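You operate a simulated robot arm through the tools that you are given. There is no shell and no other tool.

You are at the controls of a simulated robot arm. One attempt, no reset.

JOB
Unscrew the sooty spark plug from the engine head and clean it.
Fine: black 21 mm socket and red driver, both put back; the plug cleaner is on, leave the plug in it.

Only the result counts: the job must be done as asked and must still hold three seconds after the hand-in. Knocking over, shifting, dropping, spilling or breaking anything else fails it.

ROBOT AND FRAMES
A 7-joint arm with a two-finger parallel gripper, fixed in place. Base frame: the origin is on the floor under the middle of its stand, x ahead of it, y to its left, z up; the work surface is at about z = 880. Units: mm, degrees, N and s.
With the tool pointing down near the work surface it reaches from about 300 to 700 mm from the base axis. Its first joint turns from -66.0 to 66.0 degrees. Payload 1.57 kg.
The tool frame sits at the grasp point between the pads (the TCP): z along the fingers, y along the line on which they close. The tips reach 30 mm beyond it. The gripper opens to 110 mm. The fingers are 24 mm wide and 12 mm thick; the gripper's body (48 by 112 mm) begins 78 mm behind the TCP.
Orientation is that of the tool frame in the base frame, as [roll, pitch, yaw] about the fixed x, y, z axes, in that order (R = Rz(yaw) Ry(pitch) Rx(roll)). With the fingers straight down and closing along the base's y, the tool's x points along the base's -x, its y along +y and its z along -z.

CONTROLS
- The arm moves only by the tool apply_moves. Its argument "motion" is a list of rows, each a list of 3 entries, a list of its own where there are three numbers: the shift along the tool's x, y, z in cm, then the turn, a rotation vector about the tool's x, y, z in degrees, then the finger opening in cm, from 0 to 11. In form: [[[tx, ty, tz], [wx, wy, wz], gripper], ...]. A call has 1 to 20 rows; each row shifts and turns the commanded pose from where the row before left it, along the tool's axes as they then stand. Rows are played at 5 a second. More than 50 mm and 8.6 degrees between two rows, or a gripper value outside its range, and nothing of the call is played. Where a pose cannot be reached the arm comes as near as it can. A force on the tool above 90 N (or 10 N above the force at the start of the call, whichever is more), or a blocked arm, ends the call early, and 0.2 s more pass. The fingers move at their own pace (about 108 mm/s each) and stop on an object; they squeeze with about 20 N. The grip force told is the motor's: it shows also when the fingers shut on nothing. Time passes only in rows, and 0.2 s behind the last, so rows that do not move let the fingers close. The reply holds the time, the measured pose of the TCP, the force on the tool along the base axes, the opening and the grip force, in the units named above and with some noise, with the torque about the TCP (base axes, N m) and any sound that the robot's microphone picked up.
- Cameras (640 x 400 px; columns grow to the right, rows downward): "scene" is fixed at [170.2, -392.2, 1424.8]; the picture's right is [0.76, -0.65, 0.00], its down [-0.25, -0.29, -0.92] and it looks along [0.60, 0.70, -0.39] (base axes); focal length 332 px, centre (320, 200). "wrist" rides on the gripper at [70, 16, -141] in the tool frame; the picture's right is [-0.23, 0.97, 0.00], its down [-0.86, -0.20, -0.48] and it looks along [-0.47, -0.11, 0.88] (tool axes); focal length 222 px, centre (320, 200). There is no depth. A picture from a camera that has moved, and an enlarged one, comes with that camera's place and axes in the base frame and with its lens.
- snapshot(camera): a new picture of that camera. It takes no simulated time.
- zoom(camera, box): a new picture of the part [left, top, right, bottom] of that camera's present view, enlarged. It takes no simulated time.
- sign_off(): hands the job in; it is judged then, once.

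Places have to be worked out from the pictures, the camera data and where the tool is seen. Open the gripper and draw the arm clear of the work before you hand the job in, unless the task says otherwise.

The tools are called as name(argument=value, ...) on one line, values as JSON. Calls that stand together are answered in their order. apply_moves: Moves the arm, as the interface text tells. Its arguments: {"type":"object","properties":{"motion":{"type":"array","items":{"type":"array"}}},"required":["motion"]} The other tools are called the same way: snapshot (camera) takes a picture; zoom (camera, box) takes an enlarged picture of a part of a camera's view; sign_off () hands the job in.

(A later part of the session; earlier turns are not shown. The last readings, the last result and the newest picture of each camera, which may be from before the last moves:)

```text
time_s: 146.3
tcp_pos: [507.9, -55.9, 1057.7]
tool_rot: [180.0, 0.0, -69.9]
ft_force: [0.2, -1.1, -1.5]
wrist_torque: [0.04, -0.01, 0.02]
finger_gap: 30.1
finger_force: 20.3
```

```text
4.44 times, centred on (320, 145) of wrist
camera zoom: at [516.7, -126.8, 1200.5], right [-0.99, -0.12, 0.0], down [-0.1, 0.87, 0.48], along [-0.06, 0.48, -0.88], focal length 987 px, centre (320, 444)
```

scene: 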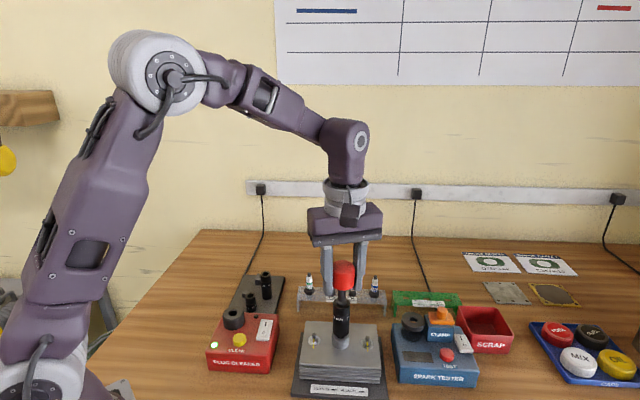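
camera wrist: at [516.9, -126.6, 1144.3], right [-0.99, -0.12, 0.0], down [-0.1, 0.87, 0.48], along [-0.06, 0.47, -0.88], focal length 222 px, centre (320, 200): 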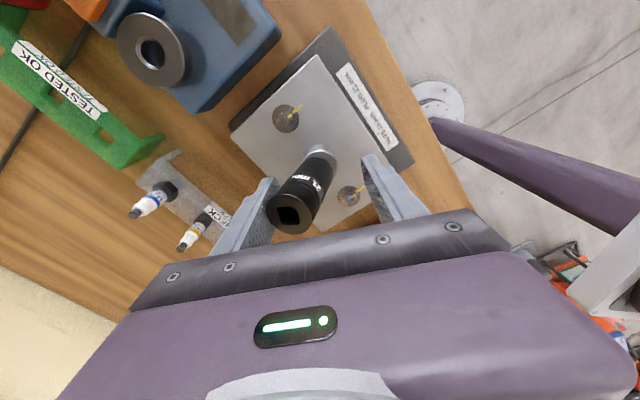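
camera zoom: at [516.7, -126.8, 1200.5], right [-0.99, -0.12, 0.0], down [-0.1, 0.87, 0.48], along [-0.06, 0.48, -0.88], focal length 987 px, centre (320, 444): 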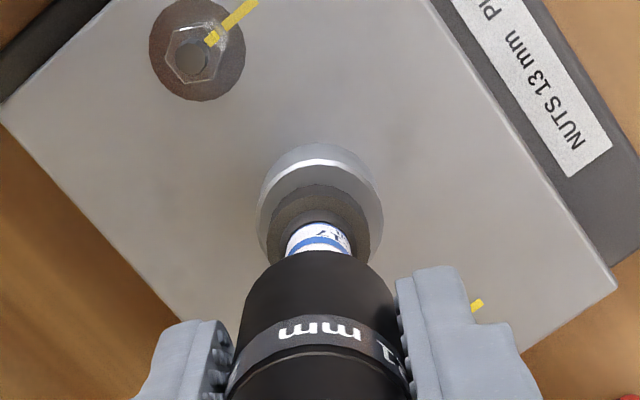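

The socket is off, and the plug stands loosely in the bore with its label rotated, confirming it's unscrewed. I'll raise the socket and carry it back over its peg.

apply_moves(motion=[[[0, 0, -1.5], [0, 0, 0], 2.3], [[0, 0, -2.0], [0, 0, 0], 2.3], [[-2.32, -0.4225, 0], [0, 0, 0], 2.3], [[-2.32, -0.4225, 0], [0, 0, 0], 2.3], [[-2.32, -0.4225, 0], [0, 0, 0], 2.3], [[-2.32, -0.4225, 0], [0, 0, 0], 2.3], [[-2.32, -0.4225, 0], [0, 0, 0], 2.3], [[-2.32, -0.4225, 0], [0, 0, 0], 2.3], [[-2.32, -0.4225, 0], [0, 0, 0], 2.3], [[-2.32, -0.4225, 0], [0, 0, 0], 2.3], [[-2.32, -0.4225, 0], [0, 0, 0], 2.3], [[-2.32, -0.4225, 0], [0, 0, 0], 2.3], [[-2.32, -0.4225, 0], [0, 0, 0], 2.3], [[-2.32, -0.4225, 0], [0, 0, 0], 2.3], [[0, 0, 0], [0, 0, 7], 2.3], [[0, 0, 0], [0, 0, 7], 2.3], [[0, 0, 0], [0, 0, 7], 2.3], [[0, 0, 0], [0, 0, 7], 2.3], [[0, 0, 0], [0, 0, 7], 2.3], [[0, 0, 0], [0, 0, 0], 2.3]])

snapshot(camera="wrist")

zoom(camera="wrist", box=[270, 90, 370, 230])

snapshot(camera="scene")

```text
time_s: 150.5
tcp_pos: [462.7, 221.6, 1093.0]
tool_rot: [-179.9, 0.0, -105.2]
ft_force: [0.1, -1.1, -1.8]
wrist_torque: [0.01, 0.0, -0.02]
finger_gap: 30.3
finger_force: 20.1
```

```text
taken
camera wrist: at [426.9, 159.5, 1234.9], right [-0.88, 0.47, 0.0], down [0.42, 0.77, 0.48], along [0.23, 0.42, -0.88], focal length 222 px, centre (320, 200)
```

wrist: 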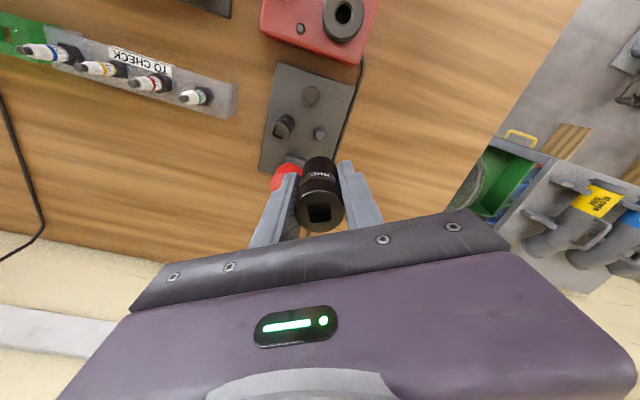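

```text
2.86 times, centred on (320, 160) of wrist
camera zoom: at [426.9, 159.5, 1234.9], right [-0.88, 0.47, 0.0], down [0.42, 0.77, 0.48], along [0.23, 0.42, -0.88], focal length 635 px, centre (320, 314)
```

zoom: 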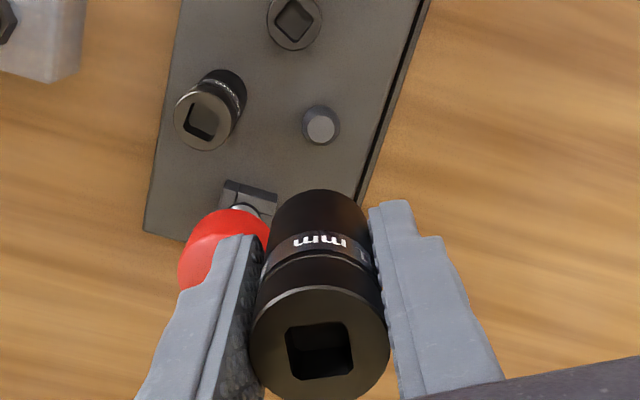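

```text
taken
```

scene: 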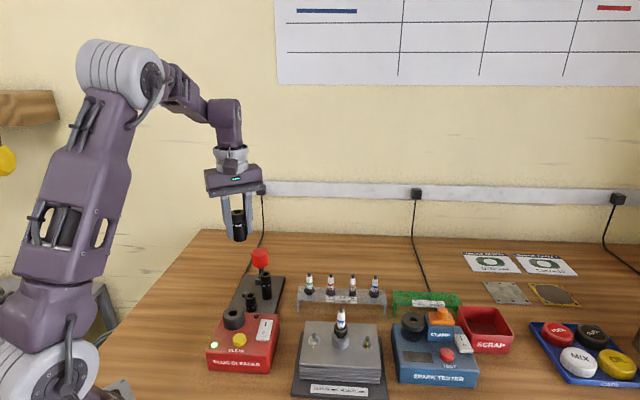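

The peg sits about 3 mm from the TCP and the socket axis is nearly over it. I'll lower toward the peg, stopping above it to check.

apply_moves(motion=[[[-0.05, 0, 3.0], [0, 0, 0], 2.3], [[0, 0, 3.0], [0, 0, 0], 2.3], [[0, 0, 3.0], [0, 0, 0], 2.3], [[0, 0, 2.5], [0, 0, 0], 2.3], [[0, 0, 2.0], [0, 0, 0], 2.3], [[0, 0, 0], [0, 0, 0], 2.3], [[0, 0, 0], [0, 0, 0], 2.3]])

zoom(camera="wrist", box=[270, 90, 370, 230])

zoom(camera="scene", box=[214, 240, 294, 320])

```text
time_s: 152.1
tcp_pos: [461.1, 223.7, 957.9]
tool_rot: [180.0, 0.0, -104.9]
ft_force: [0.2, 0.5, -2.5]
wrist_torque: [0.0, 0.01, -0.02]
finger_gap: 30.1
finger_force: 20.0
```

```text
2.86 times, centred on (320, 160) of wrist
camera zoom: at [426.3, 159.7, 1100.1], right [-0.88, 0.47, 0.0], down [0.41, 0.77, 0.48], along [0.23, 0.42, -0.88], focal length 635 px, centre (320, 314)
```

zoom: 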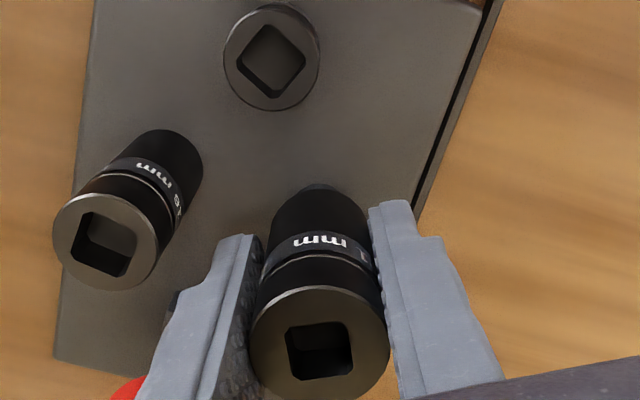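

```text
5.00 times, centred on (254, 280) of scene
camera zoom: at [170.2, -392.2, 1424.8], right [0.76, -0.65, 0.0], down [-0.25, -0.29, -0.92], along [0.6, 0.7, -0.39], focal length 1658 px, centre (650, -200)
```

zoom: 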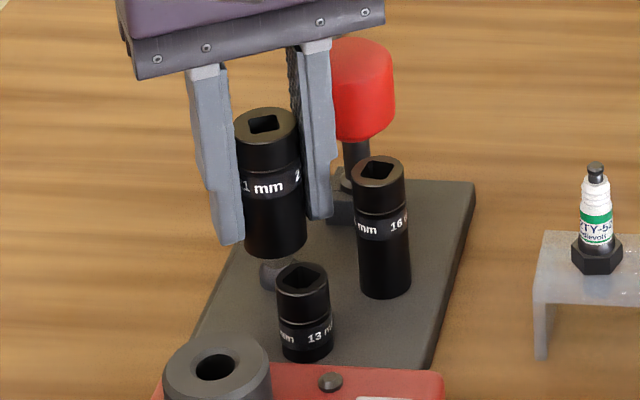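

The socket is lined up over the peg. I'll lower it on, checking force.

apply_moves(motion=[[[0, 0, 0.7], [0, 0, 0], 2.3], [[0, 0, 0.6], [0, 0, 0], 2.3], [[0, 0, 0.5], [0, 0, 0], 2.3], [[0, 0, 0.3], [0, 0, 0], 2.3], [[0, 0, 0], [0, 0, 0], 2.3]])

zoom(camera="scene", box=[224, 260, 284, 310])

zoom(camera="wrist", box=[270, 110, 370, 230])

```text
time_s: 153.3
tcp_pos: [460.1, 223.9, 937.1]
tool_rot: [-180.0, 0.0, -105.0]
ft_force: [0.9, 1.0, -1.7]
wrist_torque: [0.0, -0.02, -0.02]
finger_gap: 30.4
finger_force: 20.0
```

```text
8.00 times, centred on (254, 285) of scene
camera zoom: at [170.2, -392.2, 1424.8], right [0.76, -0.65, 0.0], down [-0.25, -0.29, -0.92], along [0.6, 0.7, -0.39], focal length 2653 px, centre (848, -480)
```

zoom: 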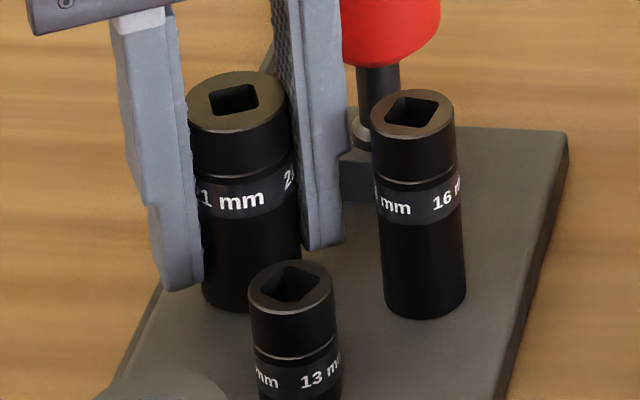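

```text
3.33 times, centred on (320, 170) of wrist
camera zoom: at [425.6, 160.1, 1079.0], right [-0.88, 0.47, 0.0], down [0.41, 0.77, 0.48], along [0.23, 0.42, -0.88], focal length 740 px, centre (320, 300)
```

zoom: 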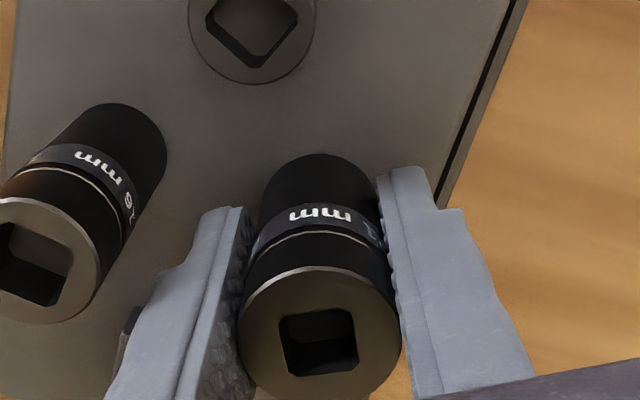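

The socket is on its peg and only about 2.4 mm above its original height, with no force. I'll lower the last bit, release, and rise.

apply_moves(motion=[[[0, 0, 0.15], [0, 0, 0], 2.3], [[0, 0, 0.1], [0, 0, 0], 2.3], [[0, 0, 0], [0, 0, 0], 2.3]])

zoom(camera="scene", box=[224, 260, 284, 310])

```text
time_s: 154.1
tcp_pos: [459.6, 223.1, 935.2]
tool_rot: [-180.0, 0.0, -104.9]
ft_force: [-1.5, -1.6, 6.5]
wrist_torque: [-0.17, 0.01, 0.02]
finger_gap: 30.1
finger_force: 20.1
```

```text
8.00 times, centred on (254, 285) of scene
camera zoom: at [170.1, -392.3, 1424.8], right [0.76, -0.65, 0.0], down [-0.25, -0.29, -0.92], along [0.6, 0.7, -0.39], focal length 2653 px, centre (848, -480)
```

zoom: 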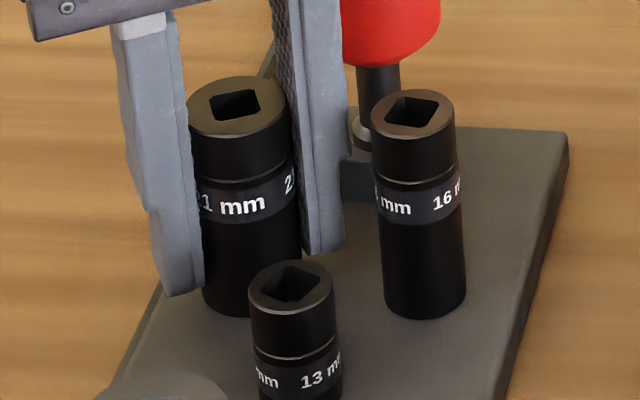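

It's seated, with light contact at 6.5 N. I'll open to 42 mm and lift straight up.

apply_moves(motion=[[[0, 0, 0], [0, 0, 0], 3.4], [[0, 0, 0], [0, 0, 0], 3.8], [[0, 0, 0], [0, 0, 0], 4.2], [[0, 0, -1.0], [0, 0, 0], 4.2], [[0, 0, -2.0], [0, 0, 0], 4.2], [[0, 0, -3.0], [0, 0, 0], 4.2], [[0, 0, -3.5], [0, 0, 0], 4.2], [[0, 0, -3.5], [0, 0, 0], 4.2], [[0, 0, -3.5], [0, 0, 0], 4.2], [[0, 0, 0], [0, 0, 0], 4.2]])

zoom(camera="scene", box=[214, 230, 294, 320])

zoom(camera="scene", box=[312, 290, 372, 360])

snapshot(camera="wrist")

```text
time_s: 156.3
tcp_pos: [460.6, 221.6, 1100.7]
tool_rot: [179.9, -0.1, -105.0]
ft_force: [0.1, 0.2, 0.0]
wrist_torque: [-0.02, -0.03, 0.01]
finger_gap: 42.1
finger_force: 0.0
```

```text
4.44 times, centred on (254, 275) of scene
camera zoom: at [170.2, -392.2, 1424.8], right [0.76, -0.65, 0.0], down [-0.25, -0.29, -0.92], along [0.6, 0.7, -0.39], focal length 1474 px, centre (613, -133)
```

zoom: 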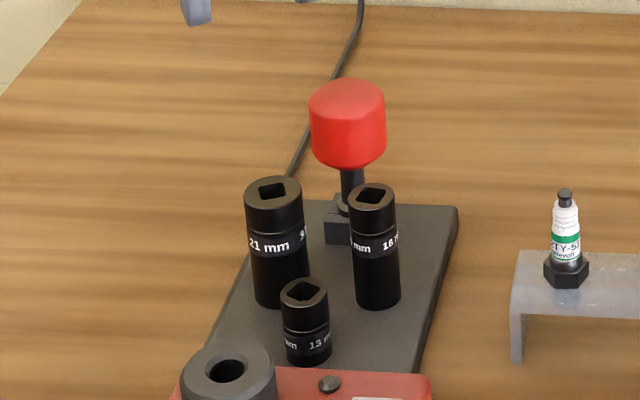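

```text
5.71 times, centred on (342, 325) of scene
camera zoom: at [170.2, -392.2, 1424.8], right [0.76, -0.65, 0.0], down [-0.25, -0.29, -0.92], along [0.6, 0.7, -0.39], focal length 1895 px, centre (194, -514)
```

zoom: 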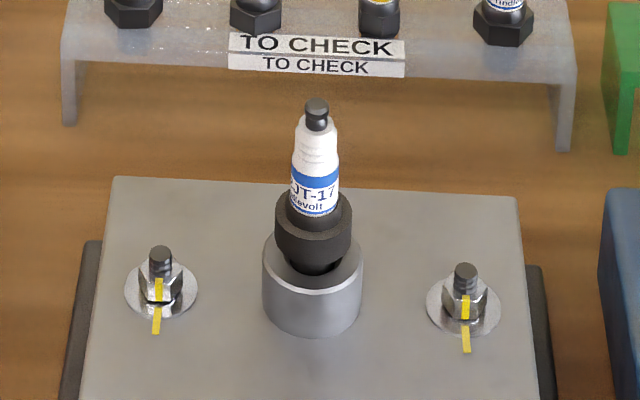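

```text
taken
camera wrist: at [425.4, 160.2, 1243.2], right [-0.88, 0.47, 0.0], down [0.41, 0.77, 0.48], along [0.22, 0.42, -0.88], focal length 222 px, centre (320, 200)
```

wrist: 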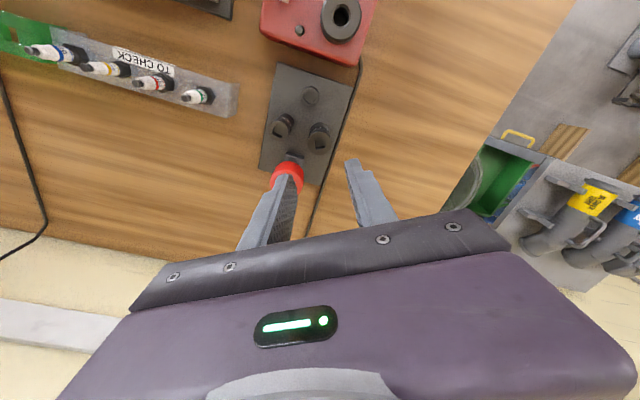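

Both tools are back in their places, and the plug stands loosely in the head. I'll move above the plug to measure its position and tilt before gripping it.

apply_moves(motion=[[[0, 0, -2.0], [0, 0, 0], 8], [[3.667, -1.691, 0], [0, 0, 0], 8], [[3.667, -1.691, 0], [0, 0, 0], 8], [[3.667, -1.691, 0], [0, 0, 0], 8], [[3.667, -1.691, 0], [0, 0, 0], 8], [[3.667, -1.691, 0], [0, 0, 0], 8], [[3.667, -1.691, 0], [0, 0, 0], 8], [[3.667, -1.691, 0], [0, 0, 0], 8], [[0, 0, 0], [0, 0, 0], 8], [[0, 0, 0], [0, 0, 0], 8]])

snapshot(camera="wrist")

zoom(camera="wrist", box=[300, 115, 350, 165])

zoom(camera="scene", box=[326, 305, 358, 350])

```text
time_s: 158.5
tcp_pos: [509.1, -57.1, 1120.1]
tool_rot: [-180.0, 0.0, -105.0]
ft_force: [-1.0, -0.6, -0.4]
wrist_torque: [0.03, 0.03, -0.01]
finger_gap: 79.9
finger_force: 0.1
```

```text
taken
camera wrist: at [473.7, -119.4, 1262.1], right [-0.88, 0.47, 0.0], down [0.41, 0.77, 0.48], along [0.23, 0.42, -0.88], focal length 222 px, centre (320, 200)
```

wrist: 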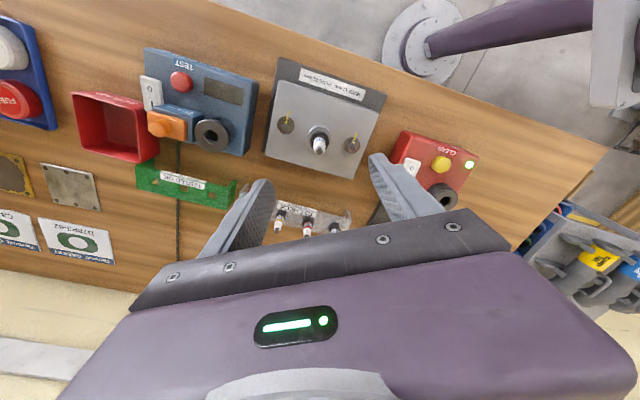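

```text
8.00 times, centred on (325, 140) of wrist
camera zoom: at [473.7, -119.4, 1262.1], right [-0.88, 0.47, 0.0], down [0.41, 0.77, 0.48], along [0.23, 0.42, -0.88], focal length 1777 px, centre (280, 680)
```

zoom: 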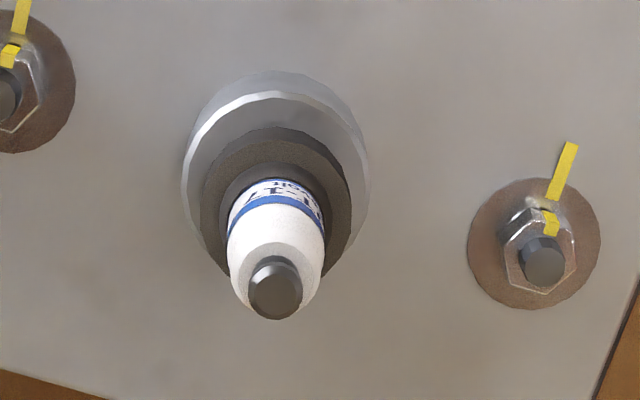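

```text
8.89 times, centred on (342, 328) of scene
camera zoom: at [170.2, -392.3, 1424.8], right [0.76, -0.65, 0.0], down [-0.25, -0.29, -0.92], along [0.6, 0.7, -0.39], focal length 2947 px, centre (124, -933)
```

zoom: 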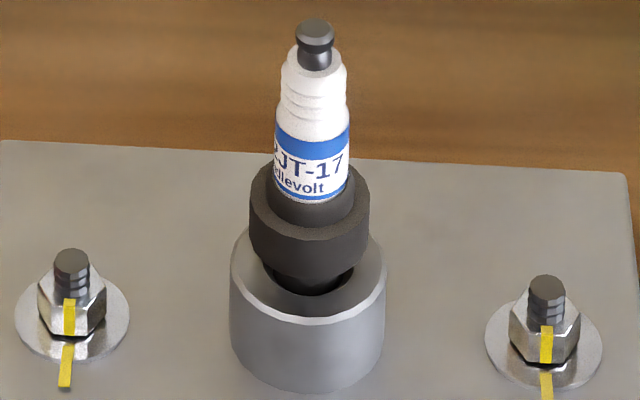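

The plug is vertical, with its axis at about (508, −56.7) and its collar spanning z ≈ 959–969. I'll descend so the fingertips close on that collar just above its lower edge.

apply_moves(motion=[[[0, -0.1, 0], [0, 0, 0], 6], [[0, 0, 3.5], [0, 0, 0], 6], [[0, 0, 3.5], [0, 0, 0], 6], [[0, 0, 2.5], [0, 0, 0], 6], [[0, 0, 2.0], [0, 0, 0], 6], [[0, 0, 1.2], [0, 0, 0], 6], [[0, 0, 0], [0, 0, 0], 6], [[0, 0, 0], [0, 0, 0], 6]])

zoom(camera="scene", box=[312, 280, 372, 360])

zoom(camera="wrist", box=[270, 130, 370, 240])

```text
time_s: 160.3
tcp_pos: [509.1, -55.6, 992.2]
tool_rot: [179.9, 0.0, -104.9]
ft_force: [-0.4, 0.6, 0.9]
wrist_torque: [0.0, -0.01, 0.03]
finger_gap: 60.1
finger_force: 0.1
```

```text
5.00 times, centred on (342, 320) of scene
camera zoom: at [170.2, -392.2, 1424.8], right [0.76, -0.65, 0.0], down [-0.25, -0.29, -0.92], along [0.6, 0.7, -0.39], focal length 1658 px, centre (210, -400)
```

zoom: 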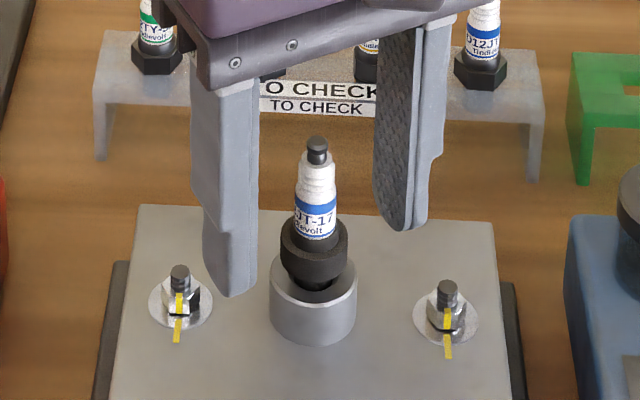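

```text
3.64 times, centred on (320, 185) of wrist
camera zoom: at [475.4, -118.9, 1134.4], right [-0.88, 0.47, 0.0], down [0.41, 0.77, 0.48], along [0.23, 0.42, -0.88], focal length 808 px, centre (320, 254)
```

zoom: 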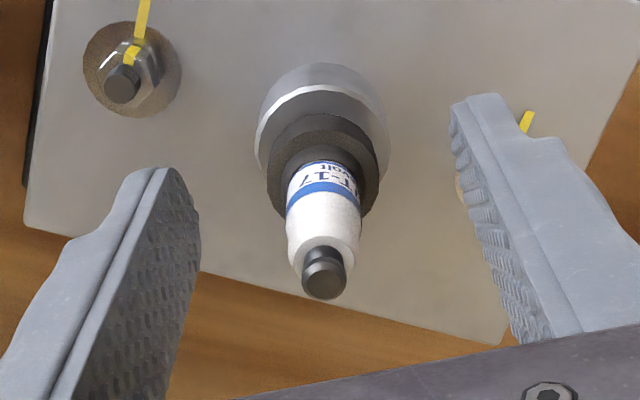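

The plug sits between the fingertips at collar level. I'll centre by about 2 mm and close slowly.

apply_moves(motion=[[[0.2, 0.13, 0], [0, 0, 0], 6], [[0, 0, 0], [0, 0, 0], 5], [[0, 0, 0], [0, 0, 0], 4], [[0, 0, 0], [0, 0, 0], 3.3], [[0, 0, 0], [0, 0, 0], 2.8], [[0, 0, 0], [0, 0, 0], 2.5], [[0, 0, 0], [0, 0, 0], 1.5], [[0, 0, 0], [0, 0, 0], 1.5]])

zoom(camera="scene", box=[312, 280, 372, 360])

zoom(camera="wrist", box=[270, 130, 370, 240])

```text
time_s: 162.1
tcp_pos: [507.6, -58.2, 992.7]
tool_rot: [180.0, 0.0, -105.1]
ft_force: [-0.4, 0.8, 0.8]
wrist_torque: [-0.02, 0.02, -0.01]
finger_gap: 19.2
finger_force: 20.1
```

```text
5.00 times, centred on (342, 320) of scene
camera zoom: at [170.2, -392.2, 1424.8], right [0.76, -0.65, 0.0], down [-0.25, -0.29, -0.92], along [0.6, 0.7, -0.39], focal length 1658 px, centre (210, -400)
```

zoom: 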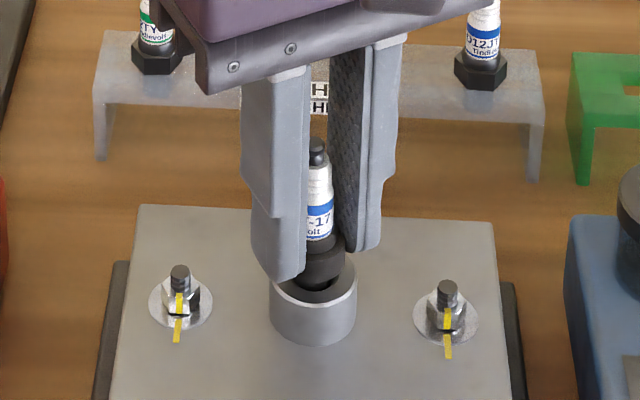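

```text
3.64 times, centred on (320, 185) of wrist
camera zoom: at [473.3, -120.5, 1135.0], right [-0.88, 0.47, 0.0], down [0.41, 0.77, 0.48], along [0.23, 0.42, -0.88], focal length 808 px, centre (320, 254)
```

zoom: 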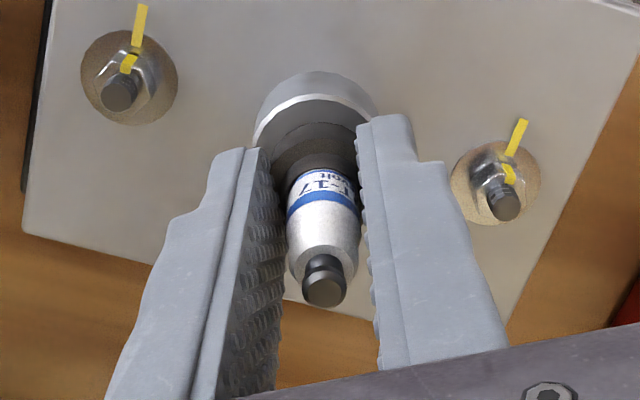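

The fingers hold the plug's neck just above the collar at 19.2 mm and 20 N. I'll lift slowly and check it comes out straight.

apply_moves(motion=[[[0, 0, -0.3], [0, 0, 0], 1.2], [[0, 0, -0.4], [0, 0, 0], 1.2], [[0, 0, -0.6], [0, 0, 0], 1.2], [[0, 0, -0.8], [0, 0, 0], 1.2], [[0, 0, -1.0], [0, 0, 0], 1.2], [[0, 0, 0], [0, 0, 0], 1.2]])

zoom(camera="scene", box=[312, 270, 372, 350])

zoom(camera="wrist", box=[270, 120, 370, 240])

```text
time_s: 163.5
tcp_pos: [506.6, -58.5, 1024.0]
tool_rot: [-179.9, -0.1, -105.0]
ft_force: [0.4, -0.4, -0.4]
wrist_torque: [0.0, 0.03, 0.0]
finger_gap: 19.2
finger_force: 19.9
```

```text
5.00 times, centred on (342, 310) of scene
camera zoom: at [170.2, -392.2, 1424.8], right [0.76, -0.65, 0.0], down [-0.25, -0.29, -0.92], along [0.6, 0.7, -0.39], focal length 1658 px, centre (210, -350)
```

zoom: 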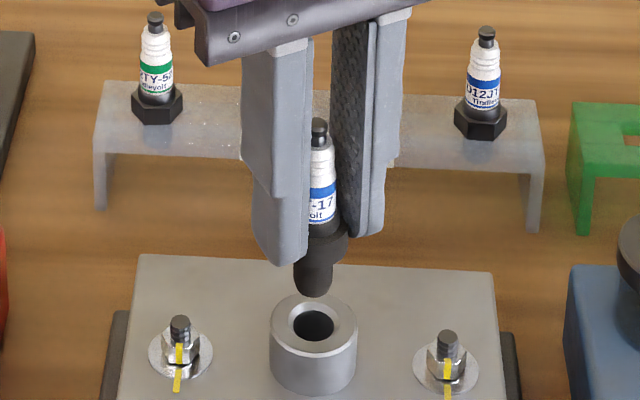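

```text
3.33 times, centred on (320, 180) of wrist
camera zoom: at [472.8, -121.1, 1166.1], right [-0.88, 0.47, 0.0], down [0.41, 0.77, 0.48], along [0.23, 0.42, -0.88], focal length 740 px, centre (320, 267)
```

zoom: 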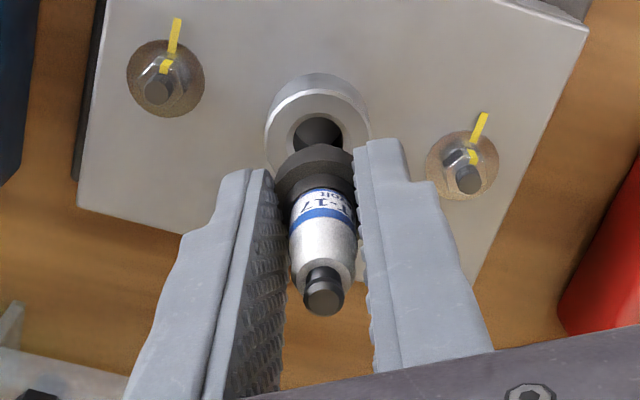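

The plug is out cleanly and held straight. I'll raise it and carry it over to the cleaner's port at about (380, 122).

apply_moves(motion=[[[0, 0, -1.3], [0, 0, 0], 1.2], [[0, 0, -1.3], [0, 0, 0], 1.2], [[-1.413, 1.688, 0], [0, 0, 0], 1.2], [[-1.413, 1.688, 0], [0, 0, 0], 1.2], [[-1.413, 1.688, 0], [0, 0, 0], 1.2], [[-1.413, 1.688, 0], [0, 0, 0], 1.2], [[-1.413, 1.688, 0], [0, 0, 0], 1.2], [[-1.413, 1.688, 0], [0, 0, 0], 1.2], [[-1.413, 1.688, 0], [0, 0, 0], 1.2], [[-1.413, 1.688, 0], [0, 0, 0], 1.2], [[-1.413, 1.688, 0], [0, 0, 0], 1.2], [[-1.413, 1.688, 0], [0, 0, 0], 1.2], [[0, 0, 0], [0, 0, 0], 1.2], [[0, 0, 0], [0, 0, 0], 1.2]])

snapshot(camera="wrist")

zoom(camera="wrist", box=[270, 100, 370, 230])

zoom(camera="scene", box=[196, 250, 276, 370])

```text
time_s: 166.5
tcp_pos: [381.5, 122.3, 1049.3]
tool_rot: [180.0, 0.0, -105.0]
ft_force: [0.2, 0.1, 1.0]
wrist_torque: [0.0, 0.03, 0.0]
finger_gap: 19.4
finger_force: 19.9
```

```text
taken
camera wrist: at [346.8, 59.0, 1191.8], right [-0.88, 0.47, 0.0], down [0.41, 0.77, 0.48], along [0.23, 0.42, -0.88], focal length 222 px, centre (320, 200)
```

wrist: 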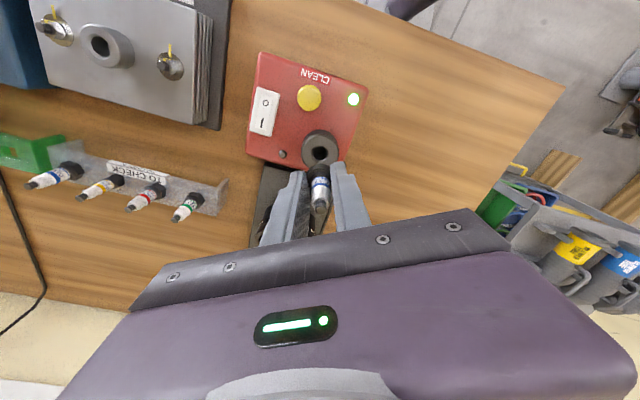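

```text
3.08 times, centred on (320, 165) of wrist
camera zoom: at [346.8, 59.0, 1191.8], right [-0.88, 0.47, 0.0], down [0.41, 0.77, 0.48], along [0.23, 0.42, -0.88], focal length 684 px, centre (320, 308)
```

zoom: 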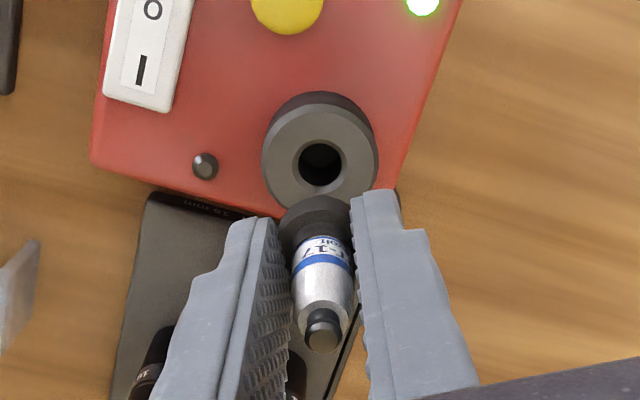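

```text
3.33 times, centred on (236, 310) of scene
camera zoom: at [170.2, -392.2, 1424.8], right [0.76, -0.65, 0.0], down [-0.25, -0.29, -0.92], along [0.6, 0.7, -0.39], focal length 1105 px, centre (600, -167)
```

zoom: 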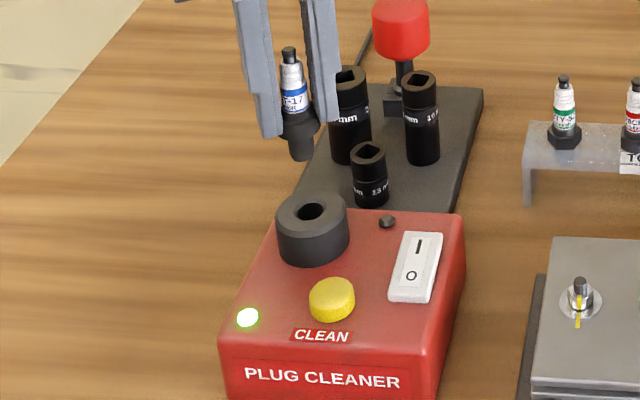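

The plug is almost exactly over the port. I'll zoom in to fine-check before lowering.

zoom(camera="scene", box=[216, 275, 248, 335])

zoom(camera="wrist", box=[298, 125, 342, 180])

```text
6.67 times, centred on (232, 305) of scene
camera zoom: at [170.2, -392.2, 1424.8], right [0.76, -0.65, 0.0], down [-0.25, -0.29, -0.92], along [0.6, 0.7, -0.39], focal length 2210 px, centre (907, -500)
```

zoom: 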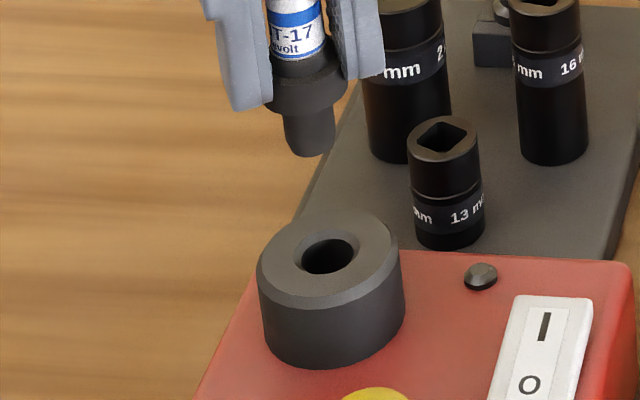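

```text
7.27 times, centred on (320, 152) of wrist
camera zoom: at [346.8, 59.0, 1191.8], right [-0.88, 0.47, 0.0], down [0.41, 0.77, 0.48], along [0.23, 0.42, -0.88], focal length 1615 px, centre (320, 546)
```

zoom: 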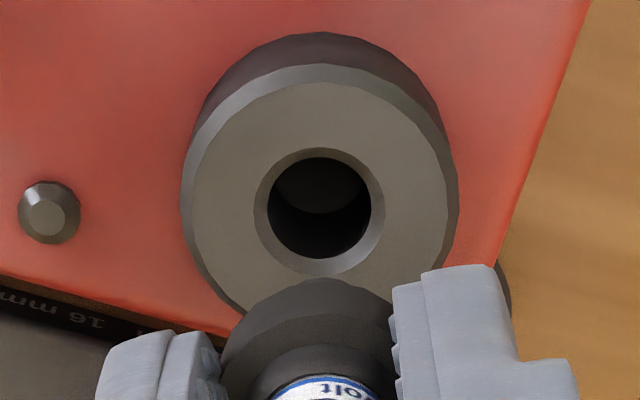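

The alignment looks good to within a millimetre or two. I'll lower until the plug's nose is just above the port, where parallax is small, and check again.

apply_moves(motion=[[[0, 0, 1.0], [0, 0, 0], 1.2], [[0, 0, 1.0], [0, 0, 0], 1.2], [[0, 0, 0.8], [0, 0, 0], 1.2], [[0, 0, 0], [0, 0, 0], 1.2], [[0, 0, 0], [0, 0, 0], 1.2]])

zoom(camera="scene", box=[216, 290, 248, 335])

zoom(camera="wrist", box=[298, 135, 342, 190])

```text
time_s: 167.7
tcp_pos: [380.4, 122.5, 1021.4]
tool_rot: [180.0, 0.0, -105.0]
ft_force: [0.1, -0.1, -1.2]
wrist_torque: [-0.03, 0.02, 0.03]
finger_gap: 19.4
finger_force: 20.2
```

```text
8.89 times, centred on (232, 312) of scene
camera zoom: at [170.2, -392.2, 1424.8], right [0.76, -0.65, 0.0], down [-0.25, -0.29, -0.92], along [0.6, 0.7, -0.39], focal length 2947 px, centre (1102, -800)
```

zoom: 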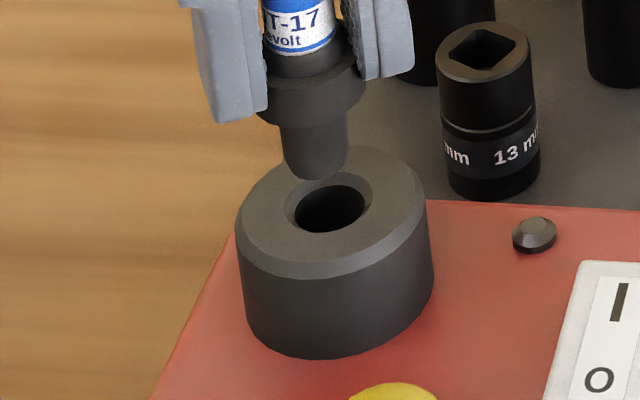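

```text
7.27 times, centred on (320, 162) of wrist
camera zoom: at [346.1, 59.6, 1163.3], right [-0.88, 0.47, 0.0], down [0.41, 0.77, 0.48], along [0.23, 0.42, -0.88], focal length 1615 px, centre (320, 473)
```

zoom: 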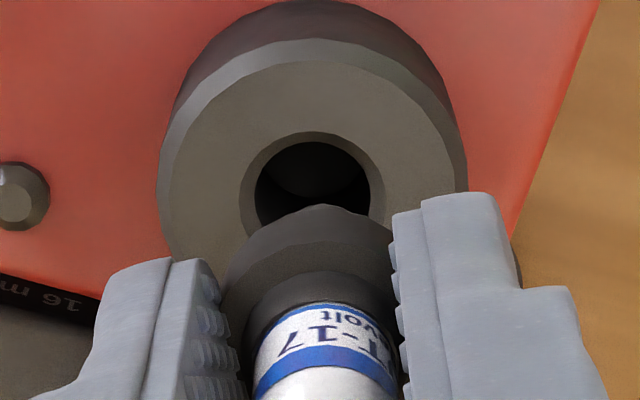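

From both views the port is about 2.7 mm along tool +x and 1.6 mm along tool −y from the plug's nose. I'll apply that correction and look again.

apply_moves(motion=[[[0.14, -0.08, 0], [0, 0, 0], 1.2], [[0.13, -0.08, 0], [0, 0, 0], 1.2], [[0, 0, 0.3], [0, 0, 0], 1.2], [[0, 0, 0], [0, 0, 0], 1.2], [[0, 0, 0], [0, 0, 0], 1.2]])

zoom(camera="scene", box=[216, 290, 248, 335])

zoom(camera="wrist", box=[298, 135, 342, 190])

```text
time_s: 168.9
tcp_pos: [382.8, 118.3, 1019.4]
tool_rot: [-180.0, 0.2, -105.0]
ft_force: [-0.4, 0.3, 0.1]
wrist_torque: [0.02, 0.01, -0.02]
finger_gap: 19.7
finger_force: 19.5
```

```text
8.89 times, centred on (232, 312) of scene
camera zoom: at [170.2, -392.2, 1424.8], right [0.76, -0.65, 0.0], down [-0.25, -0.29, -0.92], along [0.6, 0.7, -0.39], focal length 2947 px, centre (1102, -800)
```

zoom: 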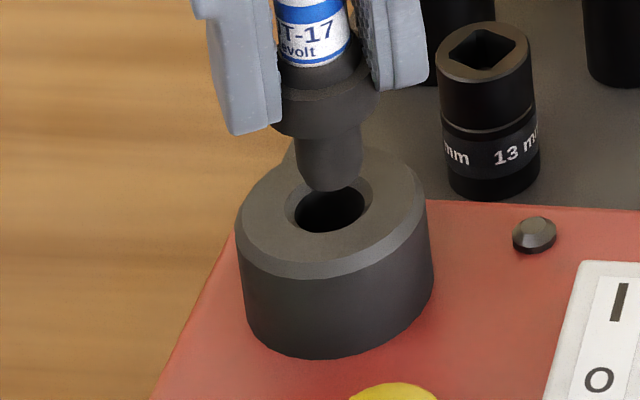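

```text
7.27 times, centred on (320, 162) of wrist
camera zoom: at [347.8, 56.6, 1161.1], right [-0.88, 0.47, 0.0], down [0.41, 0.77, 0.48], along [0.23, 0.42, -0.88], focal length 1615 px, centre (320, 473)
```

zoom: 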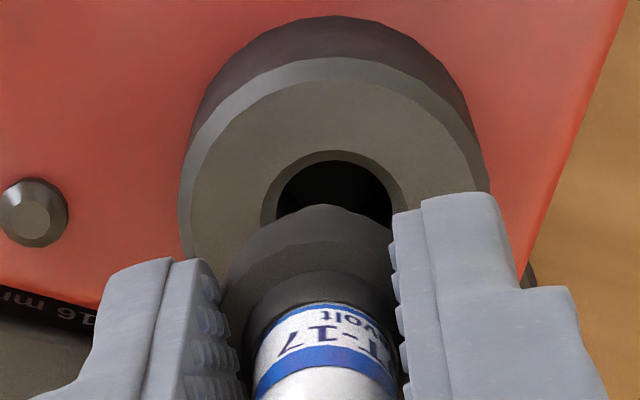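

Now it's within about 0.8 mm. I'll nudge +0.7 mm in y and lower slowly into the port with force checks.

apply_moves(motion=[[[0.03, 0.07, 0], [0, 0, 0], 1.2], [[0, 0, 0.4], [0, 0, 0], 1.2], [[0, 0, 0.3], [0, 0, 0], 1.2], [[0, 0, 0.3], [0, 0, 0], 1.2], [[0, 0, 0], [0, 0, 0], 1.2]])

zoom(camera="scene", box=[216, 290, 248, 335])

zoom(camera="wrist", box=[298, 135, 342, 190])

```text
time_s: 170.1
tcp_pos: [381.6, 117.7, 1009.0]
tool_rot: [179.9, 0.0, -105.0]
ft_force: [0.5, 0.2, -0.6]
wrist_torque: [0.01, -0.01, -0.01]
finger_gap: 19.4
finger_force: 20.3
```

```text
8.89 times, centred on (232, 312) of scene
camera zoom: at [170.2, -392.2, 1424.8], right [0.76, -0.65, 0.0], down [-0.25, -0.29, -0.92], along [0.6, 0.7, -0.39], focal length 2947 px, centre (1102, -800)
```

zoom: 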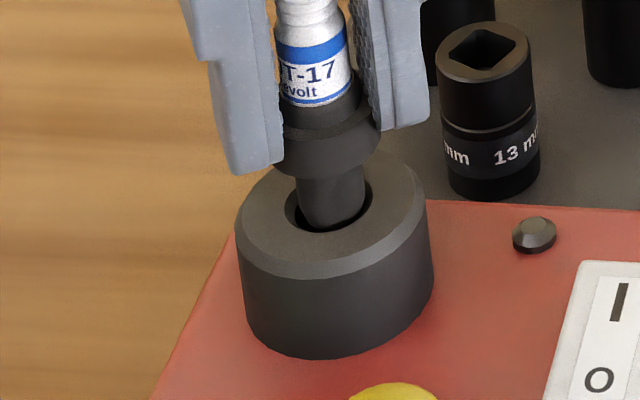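

```text
7.27 times, centred on (320, 162) of wrist
camera zoom: at [346.7, 55.9, 1151.4], right [-0.88, 0.47, 0.0], down [0.42, 0.77, 0.48], along [0.23, 0.42, -0.88], focal length 1615 px, centre (320, 473)
```

zoom: 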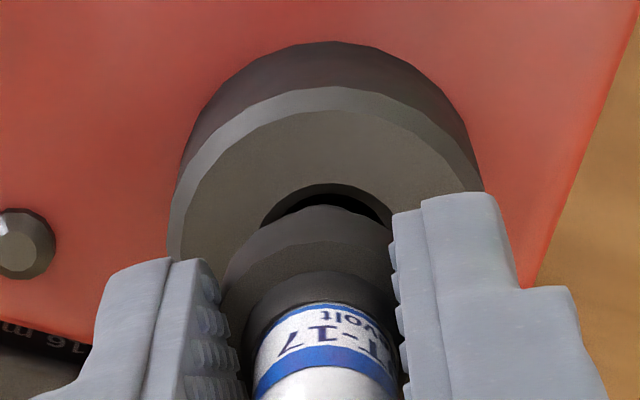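

The nose is entering the port with no contact force. I'll continue down in small steps.

apply_moves(motion=[[[0, 0, 0.3], [0, 0, 0], 1.2], [[0, 0, 0.3], [0, 0, 0], 1.2], [[0, 0, 0], [0, 0, 0], 1.2]])

zoom(camera="scene", box=[216, 290, 248, 335])

```text
time_s: 170.9
tcp_pos: [379.9, 118.9, 1002.4]
tool_rot: [-179.9, 0.0, -105.0]
ft_force: [0.0, -0.1, -0.1]
wrist_torque: [0.0, -0.01, -0.01]
finger_gap: 19.2
finger_force: 20.0
```

```text
8.89 times, centred on (232, 312) of scene
camera zoom: at [170.2, -392.2, 1424.8], right [0.76, -0.65, 0.0], down [-0.25, -0.29, -0.92], along [0.6, 0.7, -0.39], focal length 2947 px, centre (1102, -800)
```

zoom: 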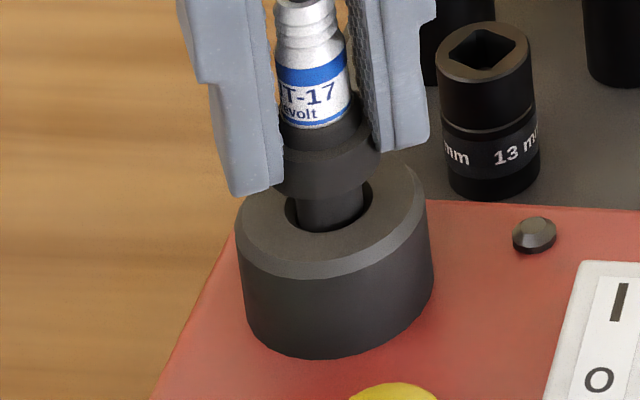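

It's going in freely. I'll keep lowering toward the seat.

apply_moves(motion=[[[0, 0, 0.3], [0, 0, 0], 1.2], [[0, 0, 0.3], [0, 0, 0], 1.2], [[0, 0, 0], [0, 0, 0], 1.2]])

zoom(camera="scene", box=[216, 290, 248, 335])

```text
time_s: 171.7
tcp_pos: [383.0, 117.3, 996.7]
tool_rot: [179.9, 0.1, -104.9]
ft_force: [-0.4, -0.1, 0.4]
wrist_torque: [0.02, 0.08, 0.0]
finger_gap: 19.5
finger_force: 19.8
```

```text
8.89 times, centred on (232, 312) of scene
camera zoom: at [170.2, -392.2, 1424.8], right [0.76, -0.65, 0.0], down [-0.25, -0.29, -0.92], along [0.6, 0.7, -0.39], focal length 2947 px, centre (1102, -800)
```

zoom: 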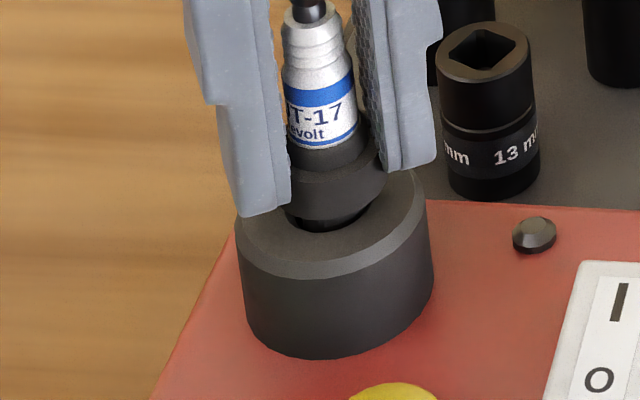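

apply_moves(motion=[[[0, 0, 0.2], [0, 0, 0], 1.2], [[0, 0, 0.2], [0, 0, 0], 1.2], [[0, 0, 0], [0, 0, 0], 1.2]])

zoom(camera="scene", box=[216, 290, 248, 335])

```text
time_s: 172.5
tcp_pos: [381.3, 118.3, 993.8]
tool_rot: [180.0, 0.1, -105.0]
ft_force: [-1.8, -0.3, 0.4]
wrist_torque: [0.0, 0.11, -0.04]
finger_gap: 19.2
finger_force: 20.1
```

```text
8.89 times, centred on (232, 312) of scene
camera zoom: at [170.2, -392.2, 1424.8], right [0.76, -0.65, 0.0], down [-0.25, -0.29, -0.92], along [0.6, 0.7, -0.39], focal length 2947 px, centre (1102, -800)
```

zoom: 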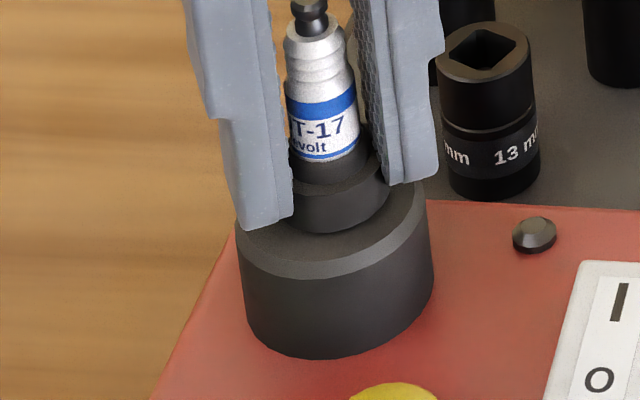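

The collar is almost on the port's rim. I'll go down the last couple of millimetres to feel the seat.

apply_moves(motion=[[[0, 0, 0.15], [0, 0, 0], 1.2], [[0, 0, 0.1], [0, 0, 0], 1.2], [[0, 0, 0], [0, 0, 0], 1.2]])

zoom(camera="scene", box=[216, 290, 248, 335])

snapshot(camera="wrist")

```text
time_s: 173.3
tcp_pos: [381.9, 118.3, 990.6]
tool_rot: [180.0, 0.1, -105.0]
ft_force: [-2.5, -2.5, 16.3]
wrist_torque: [-0.04, 0.1, 0.0]
finger_gap: 19.2
finger_force: 20.2
```

```text
8.89 times, centred on (232, 312) of scene
camera zoom: at [169.9, -392.4, 1424.8], right [0.76, -0.65, 0.0], down [-0.25, -0.29, -0.92], along [0.6, 0.7, -0.39], focal length 2947 px, centre (1102, -800)
```

zoom: 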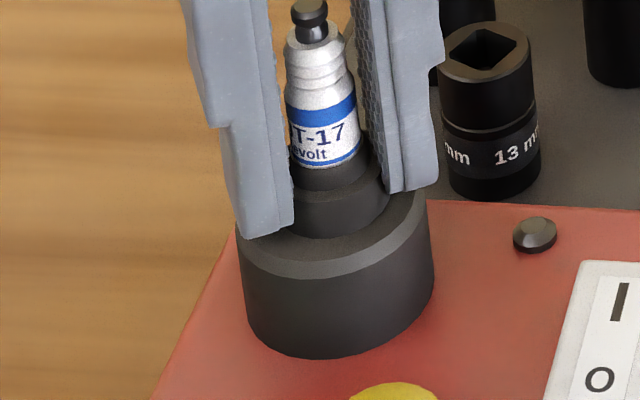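

```text
taken
camera wrist: at [346.9, 56.3, 1133.2], right [-0.88, 0.47, 0.0], down [0.41, 0.77, 0.48], along [0.23, 0.42, -0.88], focal length 222 px, centre (320, 200)
```

wrist: 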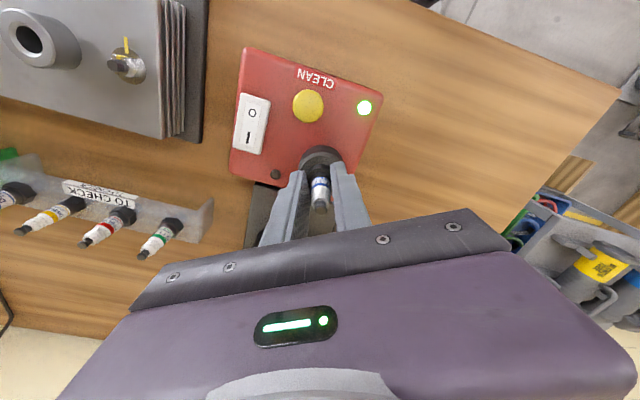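

The plug is seated in the port at 16 N. I'll ease the pressure, open slowly, and rise clear.

apply_moves(motion=[[[0, 0, -0.12], [0, 0, 0], 1.2], [[0, 0, 0], [0, 0, 0], 2.2], [[0, 0, 0], [0, 0, 0], 3.0], [[0, 0, 0], [0, 0, 0], 4.0], [[0, 0, 0], [0, 0, 0], 5.0], [[0, 0, -1.0], [0, 0, 0], 5.0], [[0, 0, -2.0], [0, 0, 0], 5.0], [[0, 0, -3.0], [0, 0, 0], 5.0], [[0, 0, -3.5], [0, 0, 0], 5.0], [[0, 0, 0], [0, 0, 0], 5.0]])

zoom(camera="scene", box=[196, 270, 286, 370])

snapshot(camera="wrist")

```text
time_s: 175.5
tcp_pos: [381.8, 119.3, 1088.1]
tool_rot: [180.0, 0.0, -105.1]
ft_force: [0.0, 0.4, 0.3]
wrist_torque: [-0.01, -0.02, -0.02]
finger_gap: 50.2
finger_force: 0.1
```

```text
4.00 times, centred on (241, 320) of scene
camera zoom: at [170.2, -392.2, 1424.8], right [0.76, -0.65, 0.0], down [-0.25, -0.29, -0.92], along [0.6, 0.7, -0.39], focal length 1326 px, centre (636, -280)
```

zoom: 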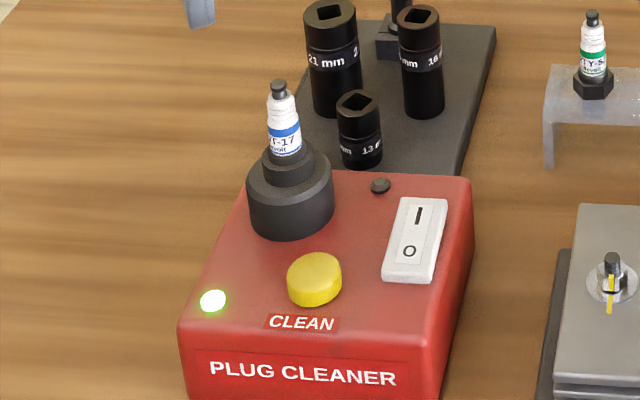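

```text
taken
camera wrist: at [347.4, 57.2, 1229.8], right [-0.88, 0.47, 0.0], down [0.41, 0.77, 0.48], along [0.23, 0.42, -0.88], focal length 222 px, centre (320, 200)
```

wrist: 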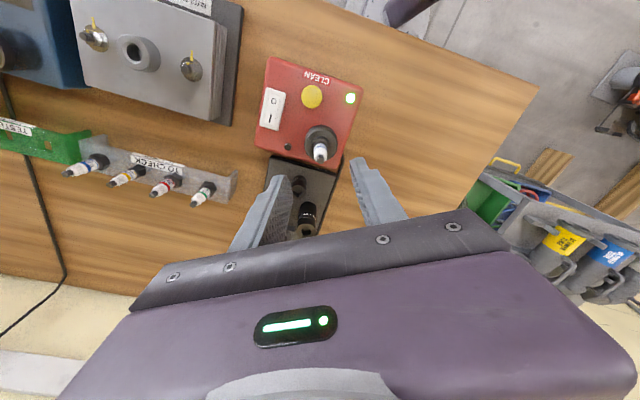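

The plug is sitting upright in the cleaner. Next is the yellow CLEAN button, so I'll zoom in to locate it precisely.

zoom(camera="wrist", box=[260, 60, 380, 170])

zoom(camera="scene", box=[216, 300, 266, 370])

```text
3.64 times, centred on (320, 115) of wrist
camera zoom: at [347.4, 57.2, 1229.8], right [-0.88, 0.47, 0.0], down [0.41, 0.77, 0.48], along [0.23, 0.42, -0.88], focal length 808 px, centre (320, 509)
```

zoom: 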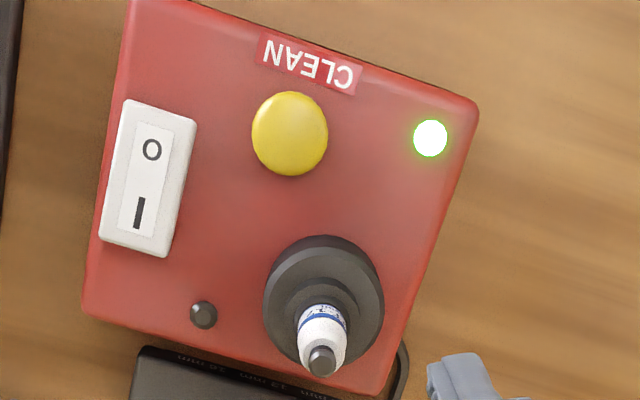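

```text
5.71 times, centred on (241, 335) of scene
camera zoom: at [170.2, -392.2, 1424.8], right [0.76, -0.65, 0.0], down [-0.25, -0.29, -0.92], along [0.6, 0.7, -0.39], focal length 1895 px, centre (771, -571)
```

zoom: 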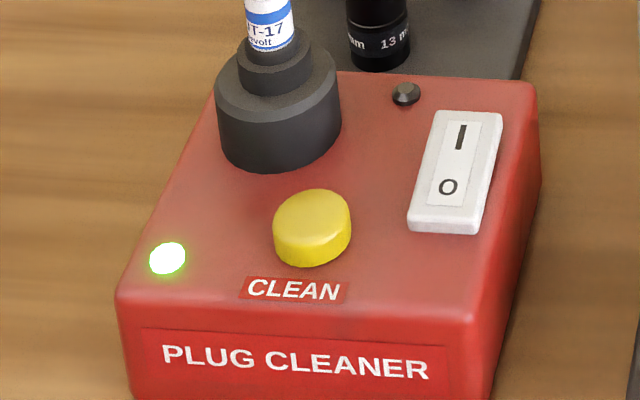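

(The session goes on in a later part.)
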